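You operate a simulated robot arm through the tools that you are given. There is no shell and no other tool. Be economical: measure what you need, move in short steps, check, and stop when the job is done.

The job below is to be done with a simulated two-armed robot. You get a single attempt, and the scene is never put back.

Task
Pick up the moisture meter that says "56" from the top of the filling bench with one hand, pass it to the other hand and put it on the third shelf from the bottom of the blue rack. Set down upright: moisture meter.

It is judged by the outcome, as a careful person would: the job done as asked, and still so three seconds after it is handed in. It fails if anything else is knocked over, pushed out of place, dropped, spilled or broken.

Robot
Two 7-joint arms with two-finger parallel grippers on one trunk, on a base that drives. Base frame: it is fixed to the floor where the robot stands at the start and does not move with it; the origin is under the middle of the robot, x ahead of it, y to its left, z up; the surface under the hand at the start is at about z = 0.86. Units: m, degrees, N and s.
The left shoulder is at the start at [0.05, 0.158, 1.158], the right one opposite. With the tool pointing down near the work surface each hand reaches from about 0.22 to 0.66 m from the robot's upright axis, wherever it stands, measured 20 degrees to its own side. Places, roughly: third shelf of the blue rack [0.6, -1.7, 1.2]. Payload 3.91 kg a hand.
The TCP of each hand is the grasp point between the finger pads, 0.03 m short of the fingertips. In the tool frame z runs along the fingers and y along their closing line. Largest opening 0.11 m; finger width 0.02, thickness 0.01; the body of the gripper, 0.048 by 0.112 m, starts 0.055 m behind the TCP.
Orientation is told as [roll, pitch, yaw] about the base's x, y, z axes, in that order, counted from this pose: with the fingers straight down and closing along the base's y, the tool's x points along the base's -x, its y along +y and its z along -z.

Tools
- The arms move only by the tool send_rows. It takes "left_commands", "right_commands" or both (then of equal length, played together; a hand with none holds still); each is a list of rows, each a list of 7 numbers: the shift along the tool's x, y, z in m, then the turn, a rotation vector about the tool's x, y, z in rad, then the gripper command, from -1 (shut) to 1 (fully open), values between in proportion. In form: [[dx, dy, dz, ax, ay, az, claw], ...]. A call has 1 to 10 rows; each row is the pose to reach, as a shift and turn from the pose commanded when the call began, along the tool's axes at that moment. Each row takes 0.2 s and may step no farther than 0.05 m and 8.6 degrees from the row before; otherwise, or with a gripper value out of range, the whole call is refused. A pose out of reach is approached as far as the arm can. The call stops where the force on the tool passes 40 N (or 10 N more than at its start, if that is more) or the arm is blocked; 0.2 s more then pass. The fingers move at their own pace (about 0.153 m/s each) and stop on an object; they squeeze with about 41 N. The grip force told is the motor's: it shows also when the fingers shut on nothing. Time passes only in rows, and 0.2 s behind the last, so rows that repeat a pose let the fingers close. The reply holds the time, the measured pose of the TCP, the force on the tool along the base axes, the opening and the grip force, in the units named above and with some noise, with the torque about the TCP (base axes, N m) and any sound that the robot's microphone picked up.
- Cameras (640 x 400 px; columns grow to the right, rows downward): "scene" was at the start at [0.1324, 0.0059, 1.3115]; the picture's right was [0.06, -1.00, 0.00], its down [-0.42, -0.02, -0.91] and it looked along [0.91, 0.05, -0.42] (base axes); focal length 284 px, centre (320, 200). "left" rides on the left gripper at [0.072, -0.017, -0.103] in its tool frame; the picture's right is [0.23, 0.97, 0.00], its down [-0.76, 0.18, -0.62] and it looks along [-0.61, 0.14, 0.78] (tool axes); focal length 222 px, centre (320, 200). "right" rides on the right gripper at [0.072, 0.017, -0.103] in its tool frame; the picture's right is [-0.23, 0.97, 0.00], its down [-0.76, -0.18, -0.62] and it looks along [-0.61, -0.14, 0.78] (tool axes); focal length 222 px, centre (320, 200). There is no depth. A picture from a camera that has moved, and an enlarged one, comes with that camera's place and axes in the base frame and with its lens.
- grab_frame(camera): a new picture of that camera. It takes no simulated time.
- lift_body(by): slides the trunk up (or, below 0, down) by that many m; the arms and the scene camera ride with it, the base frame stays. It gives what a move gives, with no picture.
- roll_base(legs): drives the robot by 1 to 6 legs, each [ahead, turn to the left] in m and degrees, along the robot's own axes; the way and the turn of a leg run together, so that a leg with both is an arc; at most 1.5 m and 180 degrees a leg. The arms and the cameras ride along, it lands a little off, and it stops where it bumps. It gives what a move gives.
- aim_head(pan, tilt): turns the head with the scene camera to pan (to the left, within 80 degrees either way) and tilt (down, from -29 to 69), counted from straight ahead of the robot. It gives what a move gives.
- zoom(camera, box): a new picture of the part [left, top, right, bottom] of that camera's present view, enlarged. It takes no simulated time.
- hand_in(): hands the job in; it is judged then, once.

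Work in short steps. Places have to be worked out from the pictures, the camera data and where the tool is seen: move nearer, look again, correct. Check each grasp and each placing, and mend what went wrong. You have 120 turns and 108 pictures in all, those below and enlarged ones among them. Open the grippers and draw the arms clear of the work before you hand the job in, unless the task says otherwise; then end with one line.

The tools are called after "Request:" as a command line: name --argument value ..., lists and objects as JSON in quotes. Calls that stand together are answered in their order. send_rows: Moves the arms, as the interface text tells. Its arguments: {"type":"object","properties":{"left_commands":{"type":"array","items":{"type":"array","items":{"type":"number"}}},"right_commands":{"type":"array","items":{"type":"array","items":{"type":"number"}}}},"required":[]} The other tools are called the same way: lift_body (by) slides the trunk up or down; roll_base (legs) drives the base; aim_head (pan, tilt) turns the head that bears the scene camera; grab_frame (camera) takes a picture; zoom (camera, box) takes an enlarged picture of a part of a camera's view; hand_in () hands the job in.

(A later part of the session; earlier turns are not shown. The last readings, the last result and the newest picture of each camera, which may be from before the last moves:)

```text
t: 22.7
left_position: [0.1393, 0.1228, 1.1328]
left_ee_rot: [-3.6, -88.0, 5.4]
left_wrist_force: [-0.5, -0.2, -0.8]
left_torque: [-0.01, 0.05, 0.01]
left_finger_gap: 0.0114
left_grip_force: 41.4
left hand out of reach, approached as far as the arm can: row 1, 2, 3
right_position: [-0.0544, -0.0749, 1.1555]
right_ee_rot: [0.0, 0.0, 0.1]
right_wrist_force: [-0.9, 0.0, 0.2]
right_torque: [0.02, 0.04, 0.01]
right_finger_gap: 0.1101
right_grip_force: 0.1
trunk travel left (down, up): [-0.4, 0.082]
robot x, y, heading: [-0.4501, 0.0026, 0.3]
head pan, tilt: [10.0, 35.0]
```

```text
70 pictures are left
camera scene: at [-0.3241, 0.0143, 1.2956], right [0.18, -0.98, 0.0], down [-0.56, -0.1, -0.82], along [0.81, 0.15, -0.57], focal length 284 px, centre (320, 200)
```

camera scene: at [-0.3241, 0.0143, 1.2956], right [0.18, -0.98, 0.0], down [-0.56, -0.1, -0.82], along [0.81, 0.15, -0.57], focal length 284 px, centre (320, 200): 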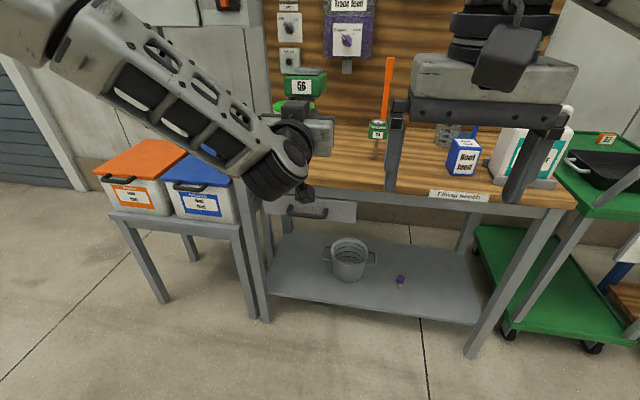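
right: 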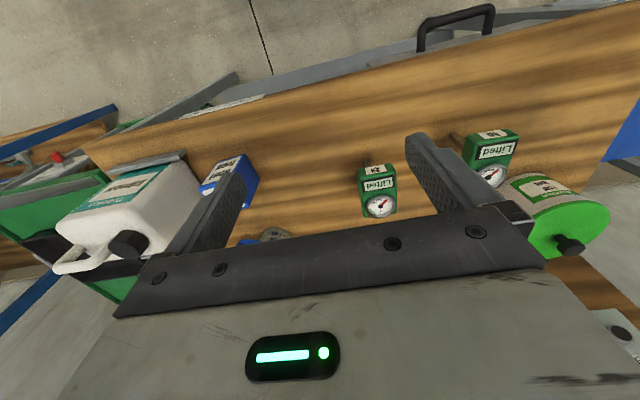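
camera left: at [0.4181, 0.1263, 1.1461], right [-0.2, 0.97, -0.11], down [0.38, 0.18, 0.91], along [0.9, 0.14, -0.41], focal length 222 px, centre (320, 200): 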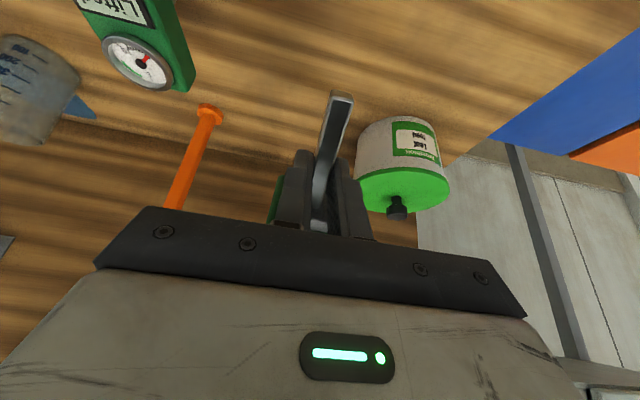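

The left hand is nearly horizontal with the meter upright (56 face toward me). I now yaw it 45° to the right and bring it toward the robot's midline, so the right hand can meet it at 90°.

Request:
send_rows --left_commands '[[0, -0.02, -0.01, 0.131, 0, 0, -1], [0, -0.04, -0.02, 0.262, 0, 0, -1], [0, -0.06, -0.03, 0.393, 0, 0, -1], [0, -0.08, -0.04, 0.524, 0, 0, -1], [0, -0.1, -0.04, 0.655, 0, 0, -1], [0, -0.12, -0.04, 0.785, 0, 0, -1]]' --right_commands '[[0.0, -0.03, 0, 0, 0, 0, 1], [0, -0.06, 0, 0, 0, 0, 1], [0, -0.09, 0, 0, 0, 0, 1], [0, -0.12, 0, 0, 0, 0, 1], [0, -0.15, 0, 0, 0, 0, 1], [0, -0.18, 0, 0, 0, 0, 1]]'

Request:
grab_frame --camera "scene"

```text
t: 24.1
left_position: [0.1003, 0.0081, 1.1387]
left_ee_rot: [2.5, -78.3, -20.8]
left_wrist_force: [0.1, -0.3, -1.0]
left_torque: [0.01, 0.06, 0.04]
left_finger_gap: 0.0112
left_grip_force: 40.6
left hand out of reach, approached as far as the arm can: row 1, 2, 3, 4, 5, 6
right_position: [-0.0558, -0.2546, 1.1561]
right_ee_rot: [0.2, 0.0, 0.1]
right_wrist_force: [-0.5, 0.1, -0.5]
right_torque: [0.01, -0.07, 0.0]
right_finger_gap: 0.1098
right_grip_force: 0.0
trunk travel left (down, up): [-0.4, 0.082]
robot x, y, heading: [-0.4489, -0.0002, -0.0]
head pan, tilt: [10.0, 35.0]
```

```text
69 pictures are left
camera scene: at [-0.3249, 0.0143, 1.2958], right [0.18, -0.98, 0.0], down [-0.56, -0.1, -0.82], along [0.81, 0.14, -0.57], focal length 284 px, centre (320, 200)
```

scene: 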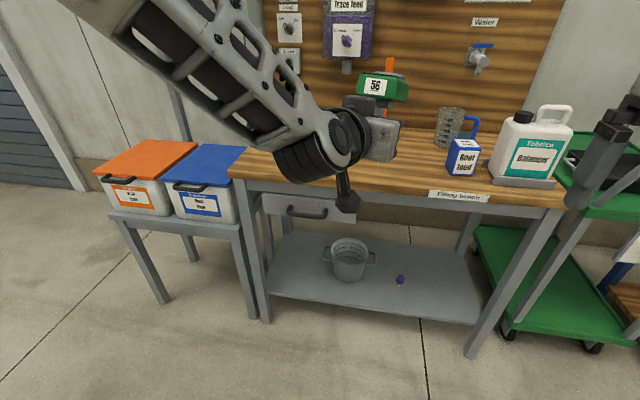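

Left now points about 18° right and 12° down; its probe and body are clear. I compute the meter body centre near (0.119, 0.002, 1.185). The right hand will come from the right at 40° down, closing along the meter's long axis. I move it to a standoff first.

Request:
send_rows --right_commands '[[-0.0157, 0.01, -0.0122, -0.0706, -0.0633, -0.1074, 1], [-0.0314, 0.02, -0.0244, -0.1412, -0.1266, -0.2148, 1], [-0.0471, 0.03, -0.0366, -0.2118, -0.19, -0.3222, 1], [-0.0628, 0.04, -0.0488, -0.2824, -0.2532, -0.4296, 1], [-0.0785, 0.05, -0.061, -0.353, -0.3165, -0.537, 1], [-0.0942, 0.065, -0.0732, -0.4236, -0.3798, -0.6444, 1], [-0.11, 0.08, -0.0854, -0.4942, -0.4431, -0.7518, 1], [-0.1256, 0.1, -0.0976, -0.5648, -0.5064, -0.8592, 1], [-0.1413, 0.12, -0.11, -0.6354, -0.5697, -0.9666, 1], [-0.157, 0.14, -0.122, -0.706, -0.633, -1.074, 1]]'

Request:
grab_frame --camera "scene"

Request:
grab_frame --camera "right"

```text
t: 26.3
left_position: [0.1021, 0.0074, 1.1403]
left_ee_rot: [2.2, -78.4, -20.5]
left_wrist_force: [-0.5, -0.8, -0.6]
left_torque: [0.02, 0.03, 0.02]
left_finger_gap: 0.0111
left_grip_force: 41.1
right_position: [-0.0515, -0.1692, 1.2043]
right_ee_rot: [21.1, -46.4, 51.6]
right_wrist_force: [-1.1, -0.4, 0.6]
right_torque: [-0.01, -0.04, -0.04]
right_finger_gap: 0.1099
right_grip_force: 0.1
right hand out of reach, approached as far as the arm can: row 7, 8, 9, 10
trunk travel left (down, up): [-0.4, 0.082]
robot x, y, heading: [-0.4468, -0.0009, 0.2]
head pan, tilt: [10.0, 35.0]
```

```text
68 pictures are left
camera scene: at [-0.3242, 0.0151, 1.2956], right [0.18, -0.98, 0.0], down [-0.56, -0.1, -0.82], along [0.81, 0.14, -0.57], focal length 284 px, centre (320, 200)
```

scene: 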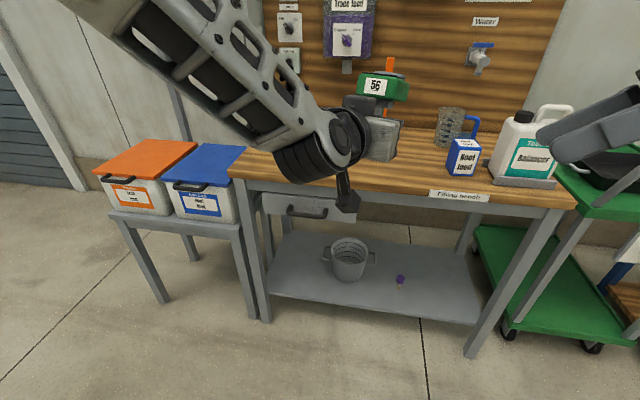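

```text
67 pictures are left
camera right: at [-0.1119, -0.2787, 1.2221], right [-0.77, 0.49, 0.41], down [0.4, -0.12, 0.91], along [0.49, 0.86, -0.1], focal length 222 px, centre (320, 200)
```

right: 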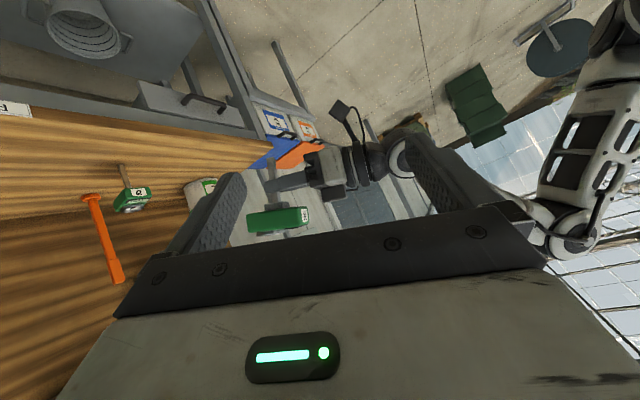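

The right hand's orientation is almost there, within 5°; only the position lags. I translate it on toward the standoff point.

Request:
send_rows --right_commands '[[-0.03, -0.02, 0.003, -0.006, -0.004, -0.02, 1], [-0.06, -0.04, 0.006, -0.012, -0.008, -0.04, 1], [-0.09, -0.06, 0.009, -0.018, -0.013, -0.06, 1], [-0.12, -0.08, 0.012, -0.024, -0.018, -0.075, 1], [-0.1487, -0.0973, 0.0146, -0.028, -0.021, -0.085, 1]]'

Request:
grab_frame --camera "scene"

Request:
grab_frame --camera "right"

```text
t: 27.5
left_position: [0.1043, 0.0121, 1.1393]
left_ee_rot: [1.3, -78.4, -19.5]
left_wrist_force: [0.4, -0.2, -0.2]
left_torque: [-0.01, 0.04, -0.04]
left_finger_gap: 0.0108
left_grip_force: 41.0
right_position: [-0.0245, -0.1123, 1.2807]
right_ee_rot: [19.3, -48.5, 55.8]
right_wrist_force: [0.1, 0.3, -1.0]
right_torque: [-0.01, 0.0, 0.02]
right_finger_gap: 0.1101
right_grip_force: 0.1
right hand out of reach, approached as far as the arm can: row 1, 2, 3, 4, 5
trunk travel left (down, up): [-0.4, 0.082]
robot x, y, heading: [-0.4531, 0.0001, 0.2]
head pan, tilt: [10.0, 35.0]
```

```text
66 pictures are left
camera scene: at [-0.3228, 0.0178, 1.2953], right [0.18, -0.98, 0.0], down [-0.57, -0.1, -0.82], along [0.81, 0.14, -0.57], focal length 284 px, centre (320, 200)
```

scene: 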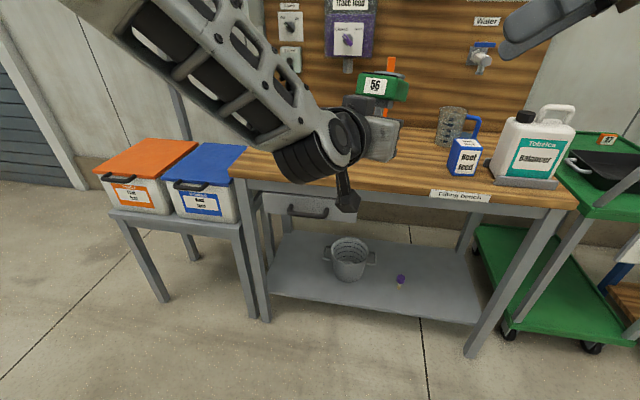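

```text
65 pictures are left
camera right: at [-0.0803, -0.2252, 1.2943], right [-0.81, 0.44, 0.38], down [0.37, -0.12, 0.92], along [0.46, 0.89, -0.07], focal length 222 px, centre (320, 200)
```

right: 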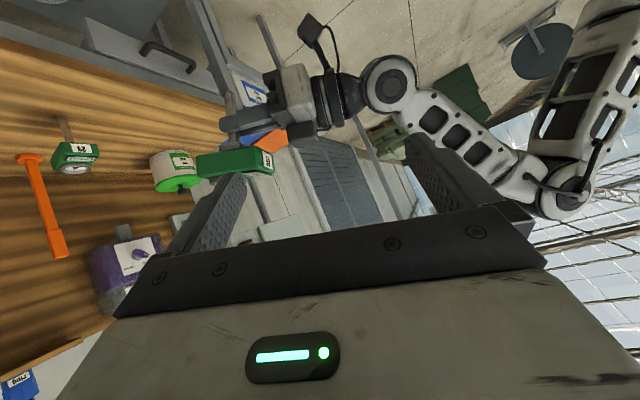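

The right hand can't go farther forward with that shallow a tilt. I steepen it to about 62° down, keeping the same closing axis, and then move forward.

Request:
send_rows --right_commands '[[0, 0, 0, -0.003, 0.13, -0.01, 1], [0, 0, 0, -0.006, 0.26, -0.02, 1], [0, 0, 0, -0.01, 0.388, -0.03, 1], [-0.025, -0.03, 0.015, -0.01, 0.388, -0.03, 1], [-0.05, -0.06, 0.03, -0.01, 0.388, -0.03, 1], [-0.075, -0.09, 0.045, -0.01, 0.388, -0.03, 1], [-0.0928, -0.117, 0.0574, -0.01, 0.388, -0.03, 1]]'

Request:
grab_frame --camera "right"

Request:
grab_frame --camera "scene"

```text
t: 29.1
left_position: [0.103, 0.0093, 1.1392]
left_ee_rot: [2.0, -78.3, -20.3]
left_wrist_force: [0.4, 0.5, -1.8]
left_torque: [0.05, 0.02, 0.04]
left_finger_gap: 0.011
left_grip_force: 40.3
right_position: [-0.0408, -0.048, 1.2714]
right_ee_rot: [12.6, -28.1, 67.3]
right_wrist_force: [-0.4, 0.7, -0.1]
right_torque: [0.05, 0.0, 0.0]
right_finger_gap: 0.1099
right_grip_force: 0.0
right hand out of reach, approached as far as the arm can: row 1, 2, 3, 4, 5, 6, 7
trunk travel left (down, up): [-0.4, 0.082]
robot x, y, heading: [-0.4485, 0.0013, 0.2]
head pan, tilt: [10.0, 35.0]
```

```text
64 pictures are left
camera right: at [-0.0788, -0.1526, 1.3287], right [-0.84, 0.46, 0.29], down [0.44, 0.25, 0.86], along [0.32, 0.85, -0.42], focal length 222 px, centre (320, 200)
```

right: 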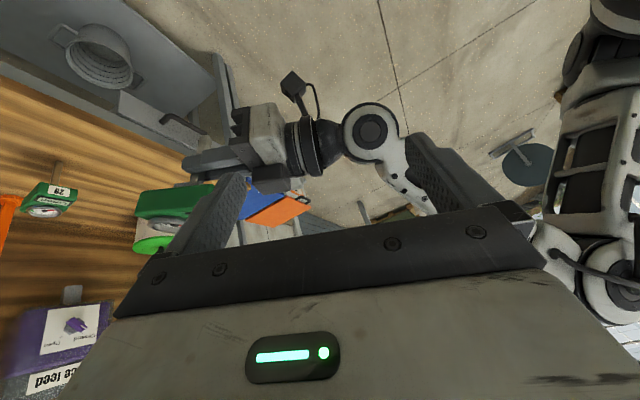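

```text
63 pictures are left
camera scene: at [-0.3234, 0.0155, 1.2955], right [0.18, -0.98, 0.0], down [-0.56, -0.1, -0.82], along [0.81, 0.14, -0.57], focal length 284 px, centre (320, 200)
```

scene: 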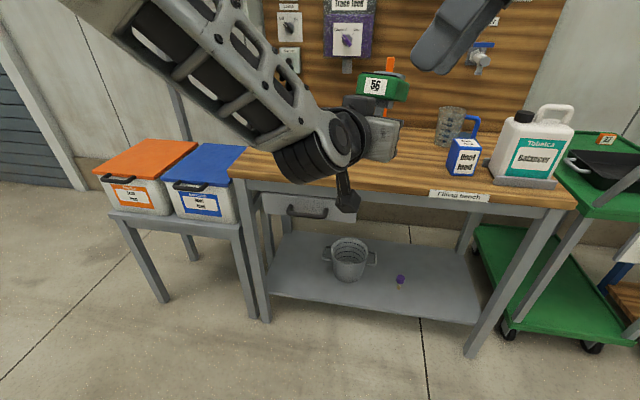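

The limit comes from working so high: with the fingers pointing down, the wrist ends up well above the shoulder. I lower the left hand with the meter by 0.15 m and pull it slightly closer.

Request:
send_rows --left_commands '[[0.04, -0.005, -0.006, 0, 0, 0, -1], [0.08, -0.01, -0.013, 0, 0, 0, -1], [0.12, -0.015, -0.02, 0, 0, 0, -1], [0.158, -0.02, -0.0256, 0, 0, 0, -1]]'

Request:
grab_frame --camera "scene"

```text
t: 30.1
left_position: [0.0275, -0.025, 1.0081]
left_ee_rot: [2.6, -78.2, -20.2]
left_wrist_force: [0.1, 0.0, -0.8]
left_torque: [0.03, 0.04, 0.0]
left_finger_gap: 0.011
left_grip_force: 41.2
left hand out of reach, approached as far as the arm can: row 1, 2, 3, 4
right_position: [-0.0391, -0.0464, 1.27]
right_ee_rot: [12.6, -28.2, 67.3]
right_wrist_force: [-0.2, -0.4, -0.9]
right_torque: [0.01, -0.01, -0.04]
right_finger_gap: 0.1097
right_grip_force: 0.1
trunk travel left (down, up): [-0.4, 0.082]
robot x, y, heading: [-0.4482, 0.0021, 0.2]
head pan, tilt: [10.0, 35.0]
```

```text
62 pictures are left
camera scene: at [-0.3232, 0.0151, 1.2956], right [0.18, -0.98, 0.0], down [-0.56, -0.1, -0.82], along [0.81, 0.14, -0.57], focal length 284 px, centre (320, 200)
```

scene: 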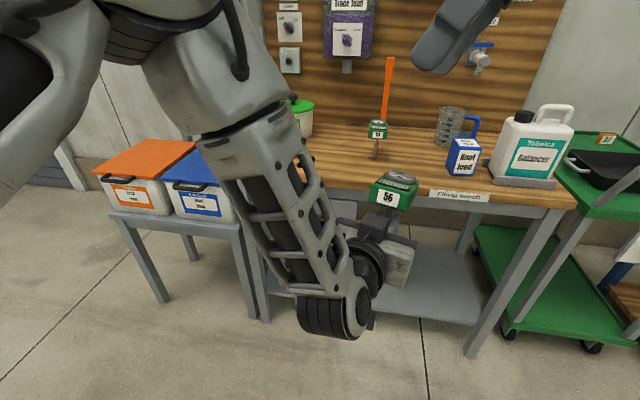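

Good: the meter now stands upright in view, with its body centre near (0.046, −0.032, 1.055). I send the right hand to a lower standoff on its right side, at about 50° tilt.

Request:
send_rows --right_commands '[[0.02, -0.02, 0.0, 0, -0.05, 0, 1], [0.04, -0.04, 0.01, 0, -0.1, 0, 1], [0.06, -0.065, 0.03, 0, -0.15, 0, 1], [0.075, -0.09, 0.05, 0, -0.21, 0, 1], [0.0868, -0.116, 0.073, 0, -0.21, 0, 1]]'

Request:
grab_frame --camera "scene"

Request:
grab_frame --camera "right"

```text
t: 31.3
left_position: [0.0273, -0.0237, 1.0089]
left_ee_rot: [2.4, -78.1, -20.0]
left_wrist_force: [0.8, -0.7, -1.7]
left_torque: [0.03, 0.05, 0.02]
left_finger_gap: 0.0109
left_grip_force: 40.6
right_position: [-0.055, -0.1059, 1.2059]
right_ee_rot: [13.6, -34.6, 65.2]
right_wrist_force: [0.1, 0.5, -0.1]
right_torque: [-0.04, -0.01, 0.02]
right_finger_gap: 0.1101
right_grip_force: 0.1
right hand out of reach, approached as far as the arm can: row 1, 2, 3, 4, 5
trunk travel left (down, up): [-0.4, 0.082]
robot x, y, heading: [-0.448, -0.0026, 0.3]
head pan, tilt: [10.0, 35.0]
```

```text
61 pictures are left
camera scene: at [-0.3234, 0.0162, 1.2955], right [0.18, -0.98, 0.0], down [-0.56, -0.1, -0.82], along [0.81, 0.14, -0.57], focal length 284 px, centre (320, 200)
```

scene: 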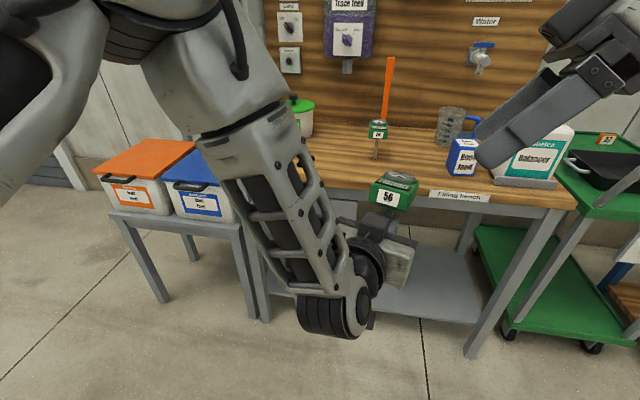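

```text
60 pictures are left
camera right: at [-0.0973, -0.2158, 1.2503], right [-0.84, 0.45, 0.32], down [0.42, 0.14, 0.9], along [0.36, 0.88, -0.31], focal length 222 px, centre (320, 200)
```

right: 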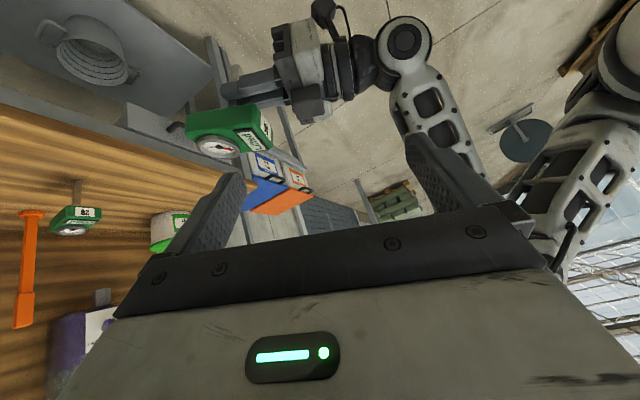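

The right hand is still stopped short in x. I instead bring the meter toward it: the left hand moves back about 0.07 m and yaws another 25° right, which also needs less yaw from the right hand.

Request:
send_rows --left_commands '[[0.004, -0.005, -0.015, 0.11, 0, 0, -1], [0.007, -0.01, -0.03, 0.22, 0, 0, -1], [0.01, -0.015, -0.045, 0.33, 0, 0, -1], [0.013, -0.02, -0.065, 0.44, 0, 0, -1]]'

Request:
grab_frame --camera "scene"

```text
t: 32.3
left_position: [-0.0252, -0.0425, 1.0094]
left_ee_rot: [-8.3, -77.9, -15.8]
left_wrist_force: [0.2, -0.9, -1.5]
left_torque: [0.01, 0.03, 0.05]
left_finger_gap: 0.0111
left_grip_force: 40.9
left hand out of reach, approached as far as the arm can: row 1, 2, 3, 4
right_position: [-0.0545, -0.1049, 1.2066]
right_ee_rot: [13.7, -34.7, 65.2]
right_wrist_force: [-0.1, 1.0, 0.1]
right_torque: [0.02, 0.03, 0.02]
right_finger_gap: 0.1099
right_grip_force: 0.0
trunk travel left (down, up): [-0.4, 0.082]
robot x, y, heading: [-0.4556, 0.0001, -0.1]
head pan, tilt: [10.0, 35.0]
```

```text
59 pictures are left
camera scene: at [-0.3233, 0.0155, 1.2955], right [0.18, -0.98, 0.0], down [-0.56, -0.1, -0.82], along [0.81, 0.14, -0.57], focal length 284 px, centre (320, 200)
```

scene: 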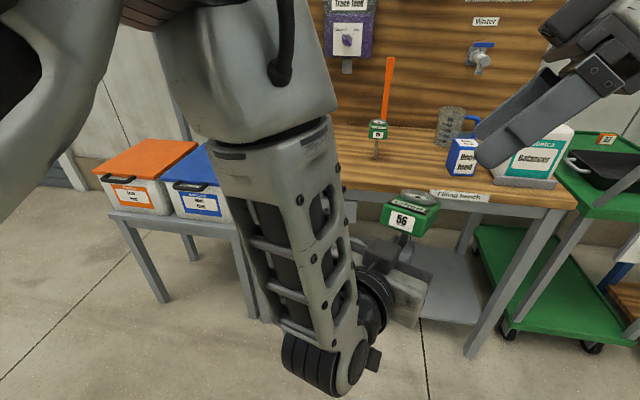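

The left hand is closer now, with the body centre near (−0.007, −0.049, 1.056) and heading −24°. I send the right hand to its standoff, 12 cm up along its approach line.

Request:
send_rows --right_commands '[[0.012, -0.017, 0.012, 0.02, -0.026, 0.035, 1], [0.024, -0.034, 0.024, 0.04, -0.052, 0.07, 1], [0.036, -0.0504, 0.0354, 0.061, -0.078, 0.106, 1]]'

Request:
grab_frame --camera "right"

Request:
grab_frame --camera "scene"

```text
t: 33.1
left_position: [-0.0234, -0.0394, 1.0071]
left_ee_rot: [-8.5, -77.6, -15.5]
left_wrist_force: [0.5, 1.8, -1.1]
left_torque: [0.01, 0.05, -0.04]
left_finger_gap: 0.0111
left_grip_force: 41.1
right_position: [-0.022, -0.1077, 1.1702]
right_ee_rot: [17.1, -36.7, 54.7]
right_wrist_force: [1.2, 1.5, -0.9]
right_torque: [-0.06, 0.05, 0.03]
right_finger_gap: 0.1101
right_grip_force: 0.0
right hand out of reach, approached as far as the arm can: row 1, 2, 3
trunk travel left (down, up): [-0.4, 0.082]
robot x, y, heading: [-0.4504, 0.0006, -0.1]
head pan, tilt: [10.0, 35.0]
```

```text
58 pictures are left
camera right: at [-0.0808, -0.2137, 1.2094], right [-0.75, 0.55, 0.36], down [0.45, 0.03, 0.89], along [0.48, 0.84, -0.27], focal length 222 px, centre (320, 200)
```

right: 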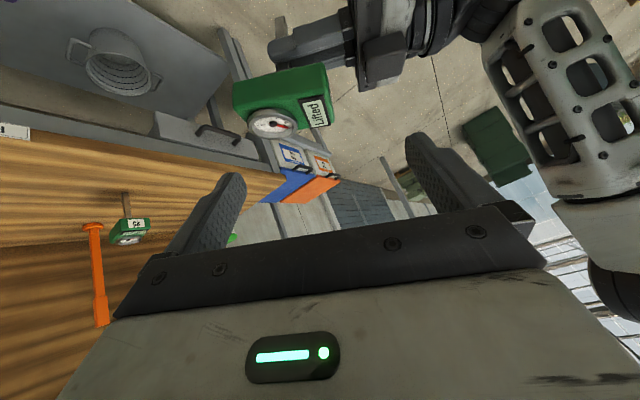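

```text
57 pictures are left
camera scene: at [-0.3214, 0.0191, 1.2952], right [0.18, -0.98, 0.0], down [-0.57, -0.1, -0.82], along [0.8, 0.14, -0.58], focal length 284 px, centre (320, 200)
```

scene: 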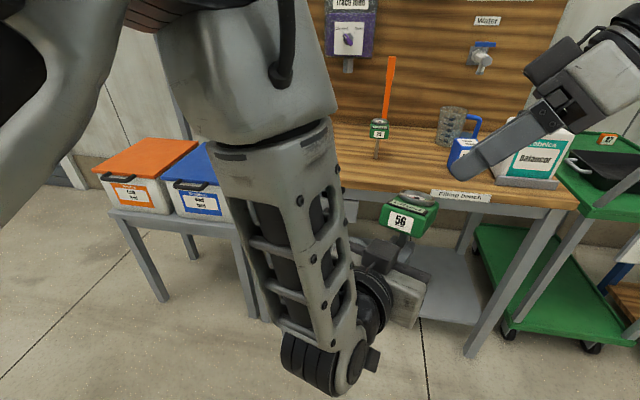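

Standoff nearly reached, with the orientation within 2°. I zoom the right camera on the meter to refine where its body sits relative to the fingers.

Request:
zoom --camera "right" --box '[200, 30, 360, 150]'

Request:
zoom --camera "scene" --box '[350, 170, 470, 250]'

```text
3.33 times, centred on (280, 90) of right
camera zoom: at [-0.0808, -0.2137, 1.2094], right [-0.75, 0.55, 0.36], down [0.45, 0.03, 0.89], along [0.48, 0.84, -0.27], focal length 740 px, centre (453, 567)
```

zoom: 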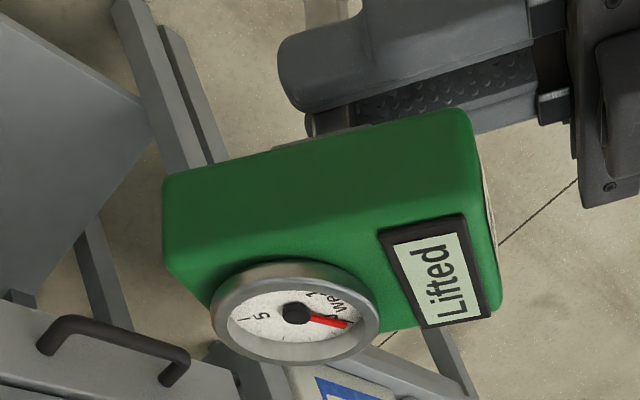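

```text
5.00 times, centred on (410, 210) of scene
camera zoom: at [-0.3214, 0.0191, 1.2952], right [0.18, -0.98, 0.0], down [-0.57, -0.1, -0.82], along [0.8, 0.14, -0.58], focal length 1418 px, centre (-130, 150)
```

zoom: 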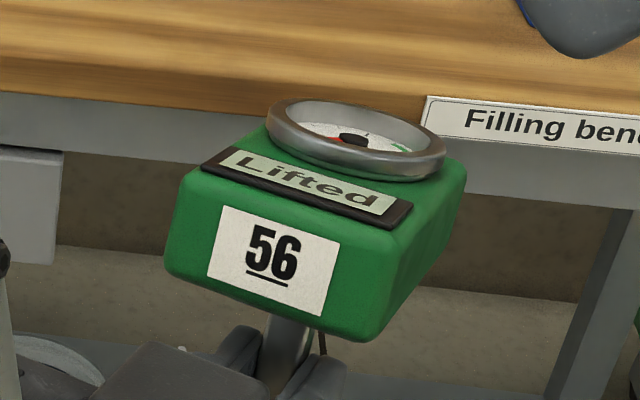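

Triangulating puts the body centre at (0.004, −0.050, 1.057), with its long axis matching my closing line. I shift sideways to line up, close the fingers partly for clearance, advance halfway and check.

Request:
send_rows --right_commands '[[0.009, -0.013, 0, 0.008, 0, 0, 0.75], [0.018, -0.026, 0, 0.016, 0, 0, 0.75], [0.018, -0.026, 0.03, 0.016, 0, 0, 0.75], [0.018, -0.026, 0.055, 0.016, 0, 0, 0.75]]'

Request:
grab_frame --camera "right"

Request:
grab_frame --camera "scene"

```text
t: 34.1
left_position: [-0.0255, -0.0418, 1.0085]
left_ee_rot: [-7.5, -77.7, -16.4]
left_wrist_force: [0.7, 0.8, -1.9]
left_torque: [0.0, 0.05, 0.0]
left_finger_gap: 0.011
left_grip_force: 40.6
right_position: [-0.0282, -0.1133, 1.174]
right_ee_rot: [15.2, -37.6, 55.8]
right_wrist_force: [0.2, -0.1, 0.6]
right_torque: [0.01, 0.03, 0.0]
right_finger_gap: 0.0961
right_grip_force: 0.1
right hand out of reach, approached as far as the arm can: row 1, 2, 3, 4
trunk travel left (down, up): [-0.4, 0.082]
robot x, y, heading: [-0.4511, -0.0013, 0.1]
head pan, tilt: [10.0, 35.0]
```

```text
54 pictures are left
camera right: at [-0.0878, -0.2179, 1.2108], right [-0.76, 0.55, 0.34], down [0.42, 0.03, 0.91], along [0.49, 0.84, -0.26], focal length 222 px, centre (320, 200)
```

right: 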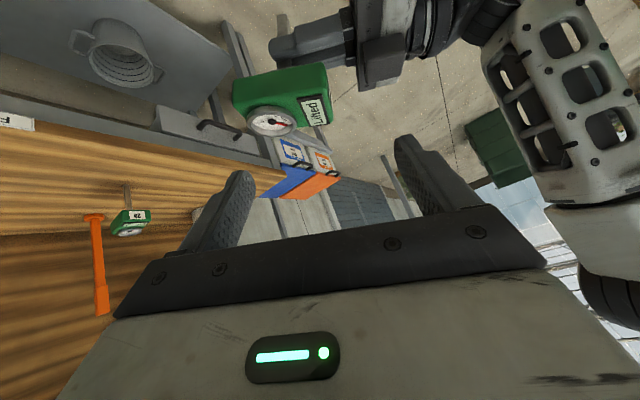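

```text
53 pictures are left
camera scene: at [-0.3234, 0.0155, 1.2955], right [0.18, -0.98, 0.0], down [-0.56, -0.1, -0.82], along [0.81, 0.14, -0.57], focal length 284 px, centre (320, 200)
```

scene: 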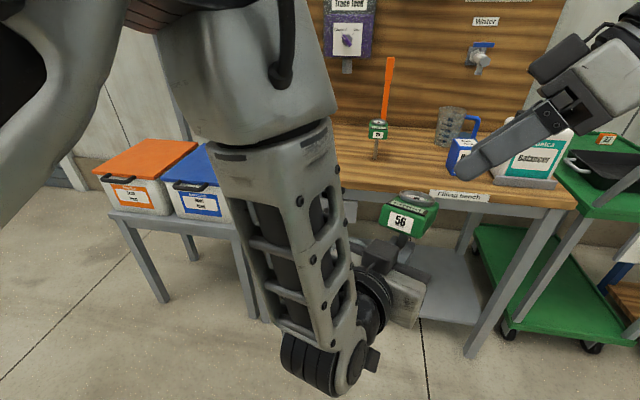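

The right arm is at a joint limit with that much inward yaw. I change the geometry so that both hands keep near-zero yaw. The left hand will hold the meter tilted forward (pitch −70°), and the right will come almost straight down over the body, closing across its width. First I unwind both hands apart.

Request:
send_rows --right_commands '[[0.001, -0.006, -0.0136, 0.0728, 0.0326, 0.1053, 1], [0.0024, -0.012, -0.0272, 0.1456, 0.0651, 0.2107, 1], [0.0037, -0.018, -0.0409, 0.2183, 0.0977, 0.316, 1], [0.0049, -0.024, -0.0545, 0.2911, 0.1302, 0.4213, 1], [0.0061, -0.029, -0.0681, 0.3639, 0.1628, 0.5267, 1], [0.0073, -0.035, -0.0817, 0.4367, 0.1953, 0.632, 1], [0.0086, -0.041, -0.0954, 0.5094, 0.2279, 0.7373, 1], [0.0098, -0.047, -0.109, 0.5822, 0.2604, 0.8427, 1], [0.011, -0.053, -0.1226, 0.655, 0.293, 0.948, 1]]' --left_commands '[[-0.0067, 0.0149, 0.0074, -0.0456, 0.0147, -0.0096, -1], [-0.0135, 0.0297, 0.0148, -0.0911, 0.0293, -0.0191, -1], [-0.0202, 0.0446, 0.0221, -0.1367, 0.044, -0.0287, -1], [-0.027, 0.0594, 0.0295, -0.1822, 0.0587, -0.0382, -1], [-0.0337, 0.0743, 0.0369, -0.2278, 0.0733, -0.0478, -1], [-0.0405, 0.0891, 0.0443, -0.2733, 0.088, -0.0573, -1], [-0.0472, 0.104, 0.0516, -0.3189, 0.1027, -0.0669, -1], [-0.054, 0.1188, 0.059, -0.3644, 0.1173, -0.0764, -1], [-0.0607, 0.1337, 0.0664, -0.41, 0.132, -0.086, -1]]'

Request:
grab_frame --camera "scene"

```text
t: 36.1
left_position: [0.099, 0.0454, 1.0481]
left_ee_rot: [2.5, -69.9, -3.0]
left_wrist_force: [-0.3, -0.1, -1.3]
left_torque: [0.01, 0.03, -0.02]
left_finger_gap: 0.011
left_grip_force: 41.2
right_position: [-0.0012, -0.2182, 1.25]
right_ee_rot: [-0.6, -12.4, 0.2]
right_wrist_force: [0.1, -0.9, 0.1]
right_torque: [-0.01, 0.01, 0.0]
right_finger_gap: 0.1098
right_grip_force: 0.1
trunk travel left (down, up): [-0.4, 0.082]
robot x, y, heading: [-0.448, 0.0016, -0.1]
head pan, tilt: [10.0, 35.0]
```

```text
52 pictures are left
camera scene: at [-0.3234, 0.0159, 1.2955], right [0.18, -0.98, 0.0], down [-0.56, -0.1, -0.82], along [0.81, 0.14, -0.57], focal length 284 px, centre (320, 200)
```

scene: 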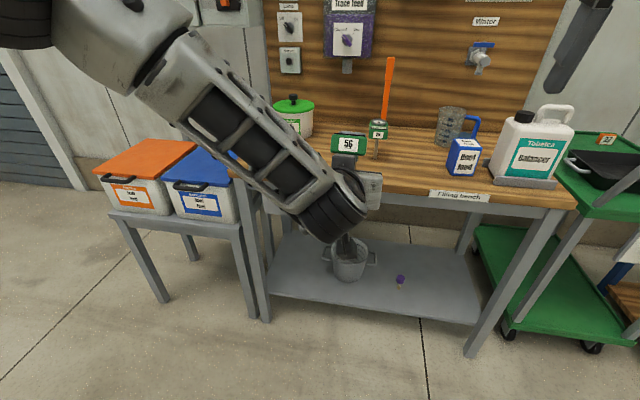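

Both hands reached the poses exactly. The meter body centre is now about (0.133, 0.044, 1.090) with zero heading. I bring the right hand over it to a standoff 12 cm above.

Request:
send_rows --right_commands '[[-0.014, 0.04, 0, 0, 0, 0, 1], [-0.028, 0.08, 0, 0, 0, 0, 1], [-0.042, 0.12, 0, 0, 0, 0, 1], [-0.056, 0.16, 0.01, 0, 0, 0, 1], [-0.07, 0.2, 0.03, 0, 0, 0, 1], [-0.084, 0.235, 0.05, 0, 0, 0, 1], [-0.0973, 0.261, 0.0654, 0, 0, 0, 1]]'

Request:
grab_frame --camera "scene"

Request:
grab_frame --camera "right"

```text
t: 37.7
left_position: [0.099, 0.0464, 1.0478]
left_ee_rot: [2.2, -69.9, -2.7]
left_wrist_force: [0.1, 0.2, -1.4]
left_torque: [-0.02, 0.02, 0.0]
left_finger_gap: 0.011
left_grip_force: 40.9
right_position: [0.1071, 0.0446, 1.2067]
right_ee_rot: [-0.6, -12.5, 0.6]
right_wrist_force: [-0.7, 0.2, -0.1]
right_torque: [-0.03, -0.03, 0.02]
right_finger_gap: 0.1101
right_grip_force: 0.2
trunk travel left (down, up): [-0.4, 0.082]
robot x, y, heading: [-0.449, -0.0008, 0.1]
head pan, tilt: [10.0, 35.0]
```

```text
51 pictures are left
camera scene: at [-0.3236, 0.0168, 1.2956], right [0.18, -0.98, 0.0], down [-0.56, -0.1, -0.82], along [0.81, 0.14, -0.57], focal length 284 px, centre (320, 200)
```

scene: 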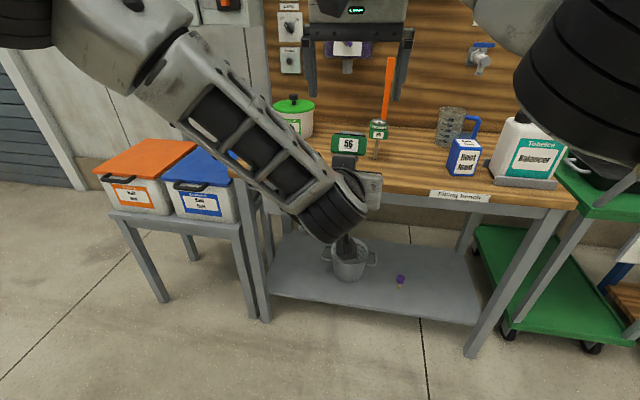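

```text
50 pictures are left
camera right: at [0.013, 0.0615, 1.2904], right [0.22, 0.98, 0.04], down [0.61, -0.17, 0.78], along [0.76, -0.14, -0.63], focal length 222 px, centre (320, 200)
```

right: 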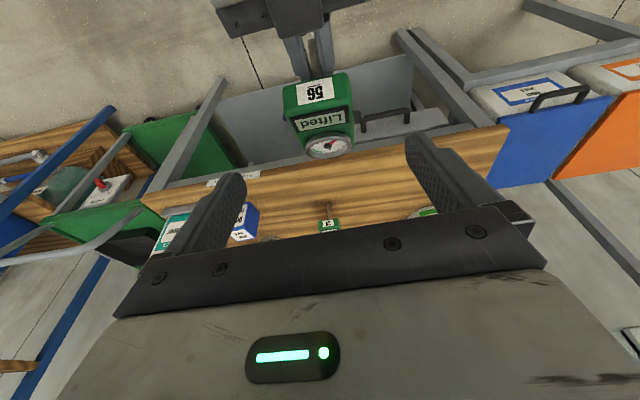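

Right-camera rays confirm the meter is where predicted, within 3 mm. I advance 0.08 m and then check before the last part.

Request:
send_rows --right_commands '[[0, 0.001, 0.04, 0, 0, 0, 1], [0, 0.001, 0.08, 0, 0, 0, 1]]'

Request:
grab_frame --camera "right"

Request:
grab_frame --camera "scene"

```text
t: 38.3
left_position: [0.0981, 0.0452, 1.0483]
left_ee_rot: [2.5, -69.9, -2.9]
left_wrist_force: [0.2, 0.1, -0.7]
left_torque: [0.03, 0.01, 0.0]
left_finger_gap: 0.0109
left_grip_force: 41.1
right_position: [0.1252, 0.0431, 1.1276]
right_ee_rot: [-0.5, -12.5, 0.4]
right_wrist_force: [-0.5, 0.2, -0.3]
right_torque: [0.01, 0.03, -0.01]
right_finger_gap: 0.1099
right_grip_force: 0.0
trunk travel left (down, up): [-0.4, 0.082]
robot x, y, heading: [-0.4502, -0.0026, -0.1]
head pan, tilt: [10.0, 35.0]
```

```text
49 pictures are left
camera right: at [0.0312, 0.0604, 1.211], right [0.22, 0.98, 0.04], down [0.61, -0.17, 0.78], along [0.76, -0.14, -0.63], focal length 222 px, centre (320, 200)
```

right: 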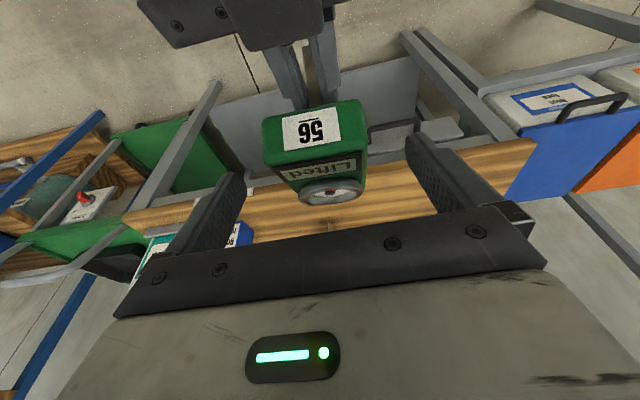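

```text
48 pictures are left
camera scene: at [-0.323, 0.0154, 1.2955], right [0.18, -0.98, 0.0], down [-0.56, -0.1, -0.82], along [0.81, 0.14, -0.57], focal length 284 px, centre (320, 200)
```

scene: 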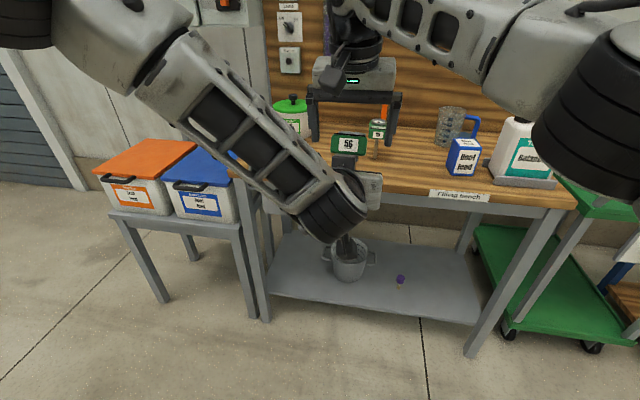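

Well centred. I go the last 0.04 m and close the right gripper.

Request:
send_rows --right_commands '[[0, 0.002, 0.02, 0, 0, 0, 1], [0, 0.002, 0.04, 0, 0, 0, 1], [0, 0.002, 0.04, 0, 0, 0, 0.3], [0, 0.002, 0.04, 0, 0, 0, -0.2], [0, 0.002, 0.04, 0, 0, 0, -1], [0, 0.002, 0.04, 0, 0, 0, -1], [0, 0.002, 0.04, 0, 0, 0, -1]]'

Request:
grab_frame --camera "right"

Request:
zoom --camera "scene" --box '[280, 30, 440, 210]'

```text
t: 39.9
left_position: [0.0984, 0.0452, 1.0489]
left_ee_rot: [2.4, -69.9, -3.0]
left_wrist_force: [-1.3, -1.6, -0.3]
left_torque: [-0.17, 0.07, 0.03]
left_finger_gap: 0.011
left_grip_force: 40.2
right_position: [0.1339, 0.0437, 1.0891]
right_ee_rot: [-0.5, -12.5, 0.4]
right_wrist_force: [0.9, 1.9, 0.4]
right_torque: [0.22, -0.17, -0.1]
right_finger_gap: 0.0578
right_grip_force: 40.5
trunk travel left (down, up): [-0.4, 0.082]
robot x, y, heading: [-0.4493, -0.0012, 0.2]
head pan, tilt: [10.0, 35.0]
```

```text
47 pictures are left
camera right: at [0.0397, 0.0621, 1.1731], right [0.22, 0.98, 0.04], down [0.61, -0.17, 0.78], along [0.76, -0.14, -0.63], focal length 222 px, centre (320, 200)
```

right: 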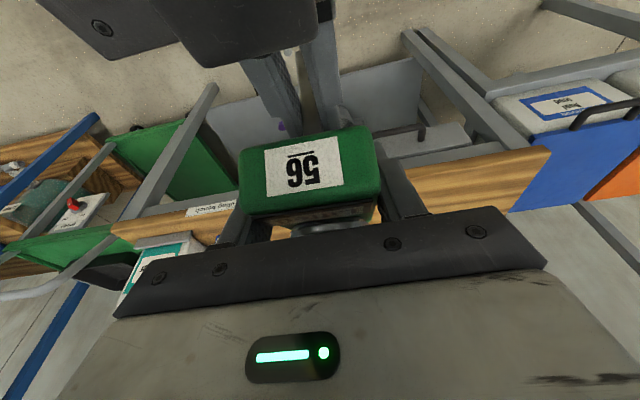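

```text
2.22 times, centred on (360, 120) of scene
camera zoom: at [-0.3234, 0.0156, 1.2955], right [0.18, -0.98, 0.0], down [-0.56, -0.1, -0.82], along [0.81, 0.14, -0.57], focal length 630 px, centre (231, 378)
```

zoom: 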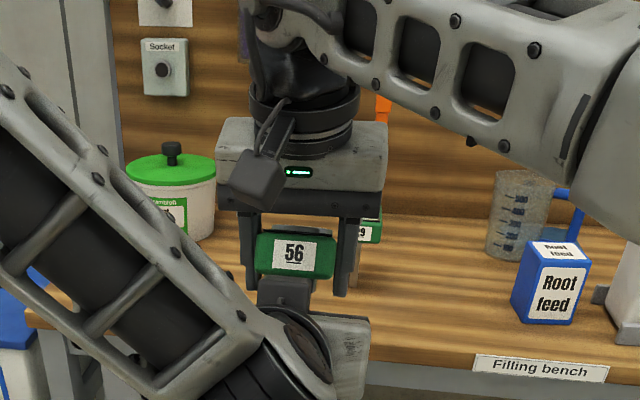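

Both hands now hold the meter. A similar body grip slipped earlier, so before releasing I test it by tugging the right hand up a few millimetres while the left holds.

Request:
send_rows --right_commands '[[0, 0, -0.003, 0, 0, 0, -1], [0, 0, -0.003, 0, 0, 0, -1]]'

```text
t: 40.5
left_position: [0.0976, 0.044, 1.0492]
left_ee_rot: [2.3, -70.1, -2.9]
left_wrist_force: [-14.1, -2.7, 13.5]
left_torque: [-0.28, -0.2, 0.0]
left_finger_gap: 0.0113
left_grip_force: 41.0
right_position: [0.1325, 0.0438, 1.0892]
right_ee_rot: [-0.5, -12.6, 0.3]
right_wrist_force: [13.1, 4.2, -13.6]
right_torque: [0.42, -0.87, -0.19]
right_finger_gap: 0.0581
right_grip_force: 40.9
trunk travel left (down, up): [-0.4, 0.082]
robot x, y, heading: [-0.45, -0.0001, 0.1]
head pan, tilt: [10.0, 35.0]
```

The grip carried about 19 N without slipping, roughly ten times the weight. I relax the tug and open the left gripper a little.

Request:
send_rows --right_commands '[[0, 0, 0.003, 0, 0, 0, -1], [0, 0, 0.003, 0, 0, 0, -1], [0, 0, 0.003, 0, 0, 0, -1], [0, 0, 0.003, 0, 0, 0, -1]]' --left_commands '[[0, 0, 0, 0, 0, 0, -1], [0, 0, 0, 0, 0, 0, -0.6], [0, 0, 0, 0, 0, 0, -0.4], [0, 0, 0, 0, 0, 0, -0.2]]'

Request:
grab_frame --camera "right"

```text
t: 41.5
left_position: [0.0969, 0.046, 1.0484]
left_ee_rot: [2.5, -69.9, -2.9]
left_wrist_force: [-0.2, -0.5, 0.3]
left_torque: [-0.03, 0.03, 0.01]
left_finger_gap: 0.0439
left_grip_force: 0.1
right_position: [0.1344, 0.0443, 1.0884]
right_ee_rot: [-0.5, -12.5, 0.5]
right_wrist_force: [-0.2, -0.5, 0.5]
right_torque: [0.0, 0.0, 0.01]
right_finger_gap: 0.0576
right_grip_force: 41.3
trunk travel left (down, up): [-0.4, 0.082]
robot x, y, heading: [-0.453, 0.0006, 0.3]
head pan, tilt: [10.0, 35.0]
```

```text
45 pictures are left
camera right: at [0.0397, 0.0621, 1.1731], right [0.22, 0.98, 0.04], down [0.61, -0.17, 0.78], along [0.76, -0.14, -0.63], focal length 222 px, centre (320, 200)
```

right: 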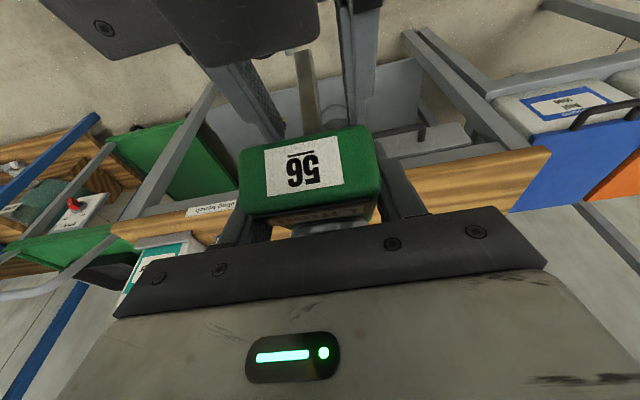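

The right hand alone holds the meter now. I withdraw the left hand straight back and then to the left.

Request:
send_rows --left_commands '[[0, 0, -0.03, 0, 0, 0, -0.2], [0.01, 0, -0.06, 0, 0, 0, -0.2], [0.02, 0.03, -0.09, 0, 0, 0, -0.2], [0.02, 0.07, -0.11, 0, 0, 0, -0.2], [0.02, 0.11, -0.11, 0, 0, 0, -0.2], [0.02, 0.15, -0.11, 0, 0, 0, -0.2]]'

Request:
grab_frame --camera "scene"

Request:
grab_frame --camera "right"

```text
t: 42.9
left_position: [-0.0069, 0.1963, 1.0691]
left_ee_rot: [2.5, -69.8, -2.9]
left_wrist_force: [0.2, 0.5, 0.3]
left_torque: [-0.03, -0.03, -0.02]
left_finger_gap: 0.0443
left_grip_force: 0.0
left hand out of reach, approached as far as the arm can: row 6
right_position: [0.1333, 0.0455, 1.0886]
right_ee_rot: [-0.5, -12.5, 0.4]
right_wrist_force: [-0.1, 0.0, 0.2]
right_torque: [0.0, 0.0, -0.02]
right_finger_gap: 0.0578
right_grip_force: 41.1
trunk travel left (down, up): [-0.4, 0.082]
robot x, y, heading: [-0.4499, -0.0028, 0.1]
head pan, tilt: [10.0, 35.0]
```

```text
44 pictures are left
camera scene: at [-0.3237, 0.0164, 1.2956], right [0.18, -0.98, 0.0], down [-0.56, -0.1, -0.82], along [0.81, 0.14, -0.57], focal length 284 px, centre (320, 200)
```

scene: 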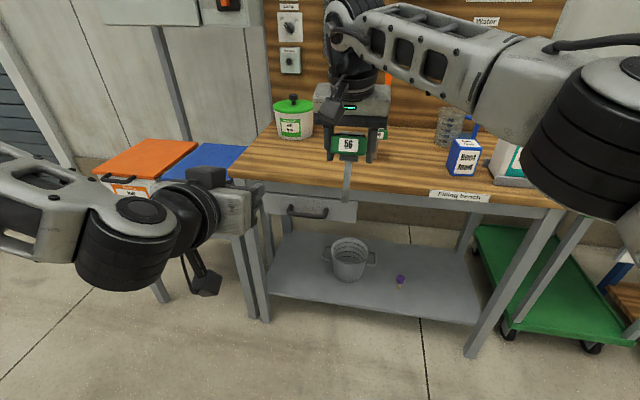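

```text
43 pictures are left
camera right: at [0.0394, 0.0629, 1.1731], right [0.22, 0.98, 0.04], down [0.61, -0.17, 0.78], along [0.76, -0.14, -0.63], focal length 222 px, centre (320, 200)
```

right: 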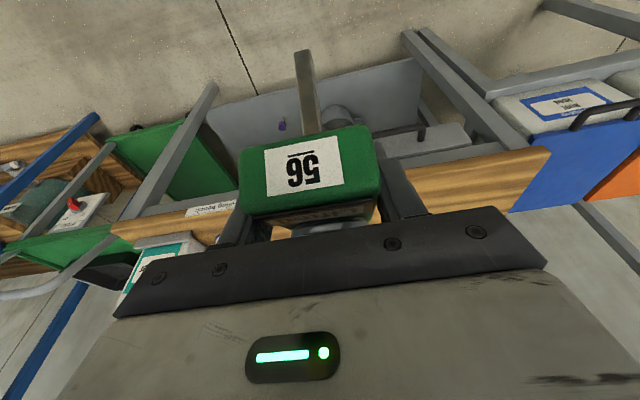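

Handover done; the meter hangs firmly in the right hand. Now I look at the rack before driving.

Request:
aim_head --pan -55 --tilt 8

Request:
grab_frame --camera "scene"

```text
t: 44.3
left_position: [-0.0052, 0.1948, 1.0684]
left_ee_rot: [2.6, -69.9, -2.9]
left_wrist_force: [-0.3, -0.9, 0.8]
left_torque: [-0.01, -0.02, -0.04]
left_finger_gap: 0.0441
left_grip_force: 0.1
right_position: [0.1329, 0.0443, 1.0902]
right_ee_rot: [-0.4, -12.5, 0.3]
right_wrist_force: [-0.2, -0.5, 0.0]
right_torque: [-0.02, 0.0, -0.01]
right_finger_gap: 0.0578
right_grip_force: 40.9
trunk travel left (down, up): [-0.4, 0.082]
robot x, y, heading: [-0.453, -0.0031, 0.1]
head pan, tilt: [-55.0, 8.0]
```

```text
42 pictures are left
camera scene: at [-0.3567, -0.0756, 1.3389], right [-0.82, -0.58, 0.0], down [-0.08, 0.11, -0.99], along [0.57, -0.81, -0.14], focal length 284 px, centre (320, 200)
```

scene: 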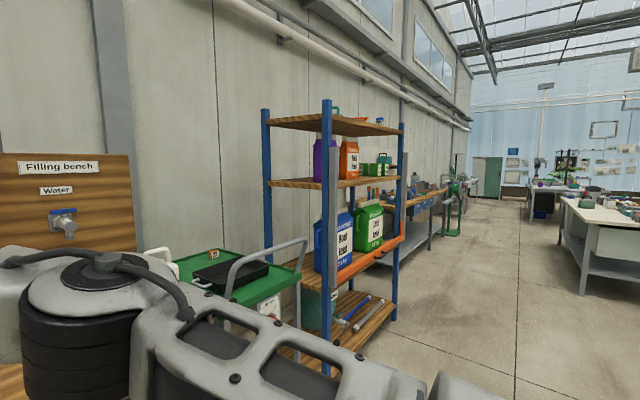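

Request:
zoom --camera "scene" --box '[240, 90, 440, 250]'

```text
2.50 times, centred on (340, 170) of scene
camera zoom: at [-0.3567, -0.0756, 1.3389], right [-0.82, -0.58, 0.0], down [-0.08, 0.11, -0.99], along [0.57, -0.81, -0.14], focal length 709 px, centre (270, 275)
```

zoom: 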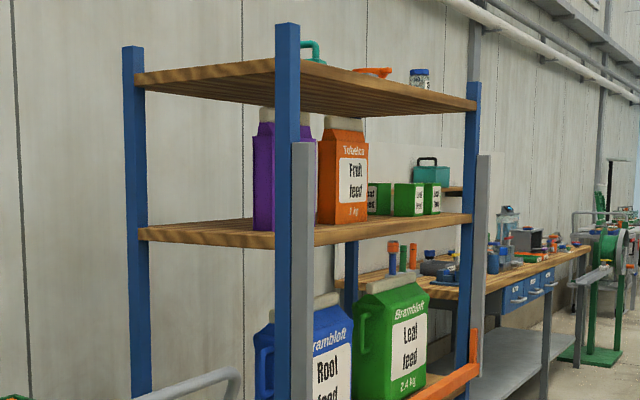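

The third shelf is the one with the purple jug, orange bag and green boxes. The rack's open front faces −x, so I'll drive along the aisle and face it. First I turn right 90° and look down the aisle.

Request:
roll_base --legs '[[0, -90]]'

Request:
aim_head --pan 15 --tilt 15

Request:
grab_frame --camera "scene"

```text
t: 48.5
left_position: [-0.2562, -0.448, 1.0697]
left_ee_rot: [2.6, -69.9, -93.1]
left_wrist_force: [0.1, 0.2, -0.3]
left_torque: [-0.01, -0.02, -0.01]
left_finger_gap: 0.0441
left_grip_force: 0.1
right_position: [-0.4086, -0.5852, 1.088]
right_ee_rot: [-0.5, -12.4, -89.8]
right_wrist_force: [-0.6, -0.9, 0.5]
right_torque: [0.01, 0.0, -0.02]
right_finger_gap: 0.0575
right_grip_force: 41.1
trunk travel left (down, up): [-0.4, 0.082]
robot x, y, heading: [-0.4519, -0.0041, -90.3]
head pan, tilt: [-55.0, 8.0]
```

```text
t: 49.9
left_position: [-0.2556, -0.4463, 1.0693]
left_ee_rot: [2.6, -69.8, -93.1]
left_wrist_force: [0.8, -0.6, 0.2]
left_torque: [0.01, 0.02, -0.01]
left_finger_gap: 0.0439
left_grip_force: 0.1
right_position: [-0.4078, -0.5842, 1.0872]
right_ee_rot: [-0.4, -12.5, -89.9]
right_wrist_force: [0.6, 0.2, -0.2]
right_torque: [0.02, 0.01, 0.0]
right_finger_gap: 0.0573
right_grip_force: 41.0
trunk travel left (down, up): [-0.4, 0.082]
robot x, y, heading: [-0.4466, 0.0026, -90.1]
head pan, tilt: [15.0, 15.0]
```

```text
40 pictures are left
camera scene: at [-0.4262, -0.1304, 1.3275], right [-0.97, -0.26, 0.0], down [-0.07, 0.25, -0.97], along [0.25, -0.93, -0.26], focal length 284 px, centre (320, 200)
```

scene: 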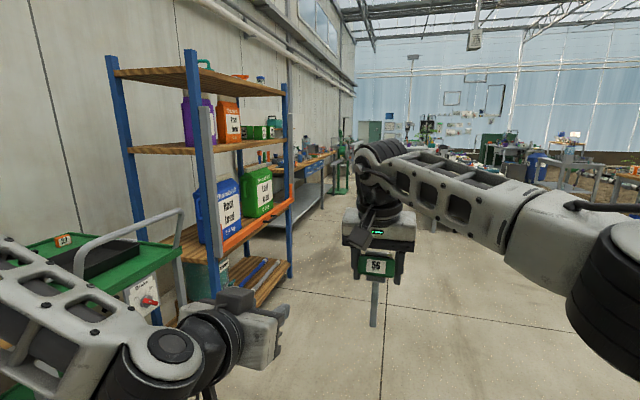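

The aisle ahead is clear. I drive 1.6 m along it and turn back to face the rack.

Request:
roll_base --legs '[[1.0, 0], [0.6, 0], [0, 90]]'

Request:
aim_head --pan 0 --tilt 10

Request:
grab_frame --camera "scene"

```text
t: 61.9
left_position: [-0.0122, -1.3975, 1.0702]
left_ee_rot: [2.6, -69.8, -3.0]
left_wrist_force: [-0.3, -0.6, 0.0]
left_torque: [-0.01, -0.04, 0.02]
left_finger_gap: 0.044
left_grip_force: 0.1
right_position: [0.1255, -1.55, 1.0884]
right_ee_rot: [-0.5, -12.5, 0.1]
right_wrist_force: [0.2, -0.4, -0.3]
right_torque: [0.01, 0.01, -0.01]
right_finger_gap: 0.0574
right_grip_force: 41.3
trunk travel left (down, up): [-0.4, 0.082]
robot x, y, heading: [-0.4555, -1.5937, -0.1]
head pan, tilt: [15.0, 15.0]
```

```text
t: 62.7
left_position: [-0.0135, -1.3981, 1.0694]
left_ee_rot: [2.6, -69.8, -3.1]
left_wrist_force: [-0.2, -0.1, 0.1]
left_torque: [0.0, 0.02, 0.02]
left_finger_gap: 0.0436
left_grip_force: 0.0
right_position: [0.125, -1.5494, 1.0877]
right_ee_rot: [-0.6, -12.5, 0.3]
right_wrist_force: [0.4, -0.2, 0.1]
right_torque: [0.0, 0.01, -0.02]
right_finger_gap: 0.0577
right_grip_force: 41.5
trunk travel left (down, up): [-0.4, 0.082]
robot x, y, heading: [-0.4549, -1.5929, 0.1]
head pan, tilt: [0.0, 10.0]
```

```text
39 pictures are left
camera scene: at [-0.3248, -1.5925, 1.3357], right [0.0, -1.0, 0.0], down [-0.17, 0.0, -0.98], along [0.98, 0.0, -0.17], focal length 284 px, centre (320, 200)
```

scene: 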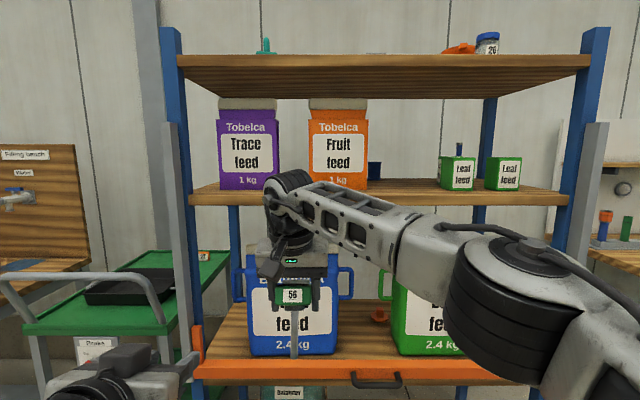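

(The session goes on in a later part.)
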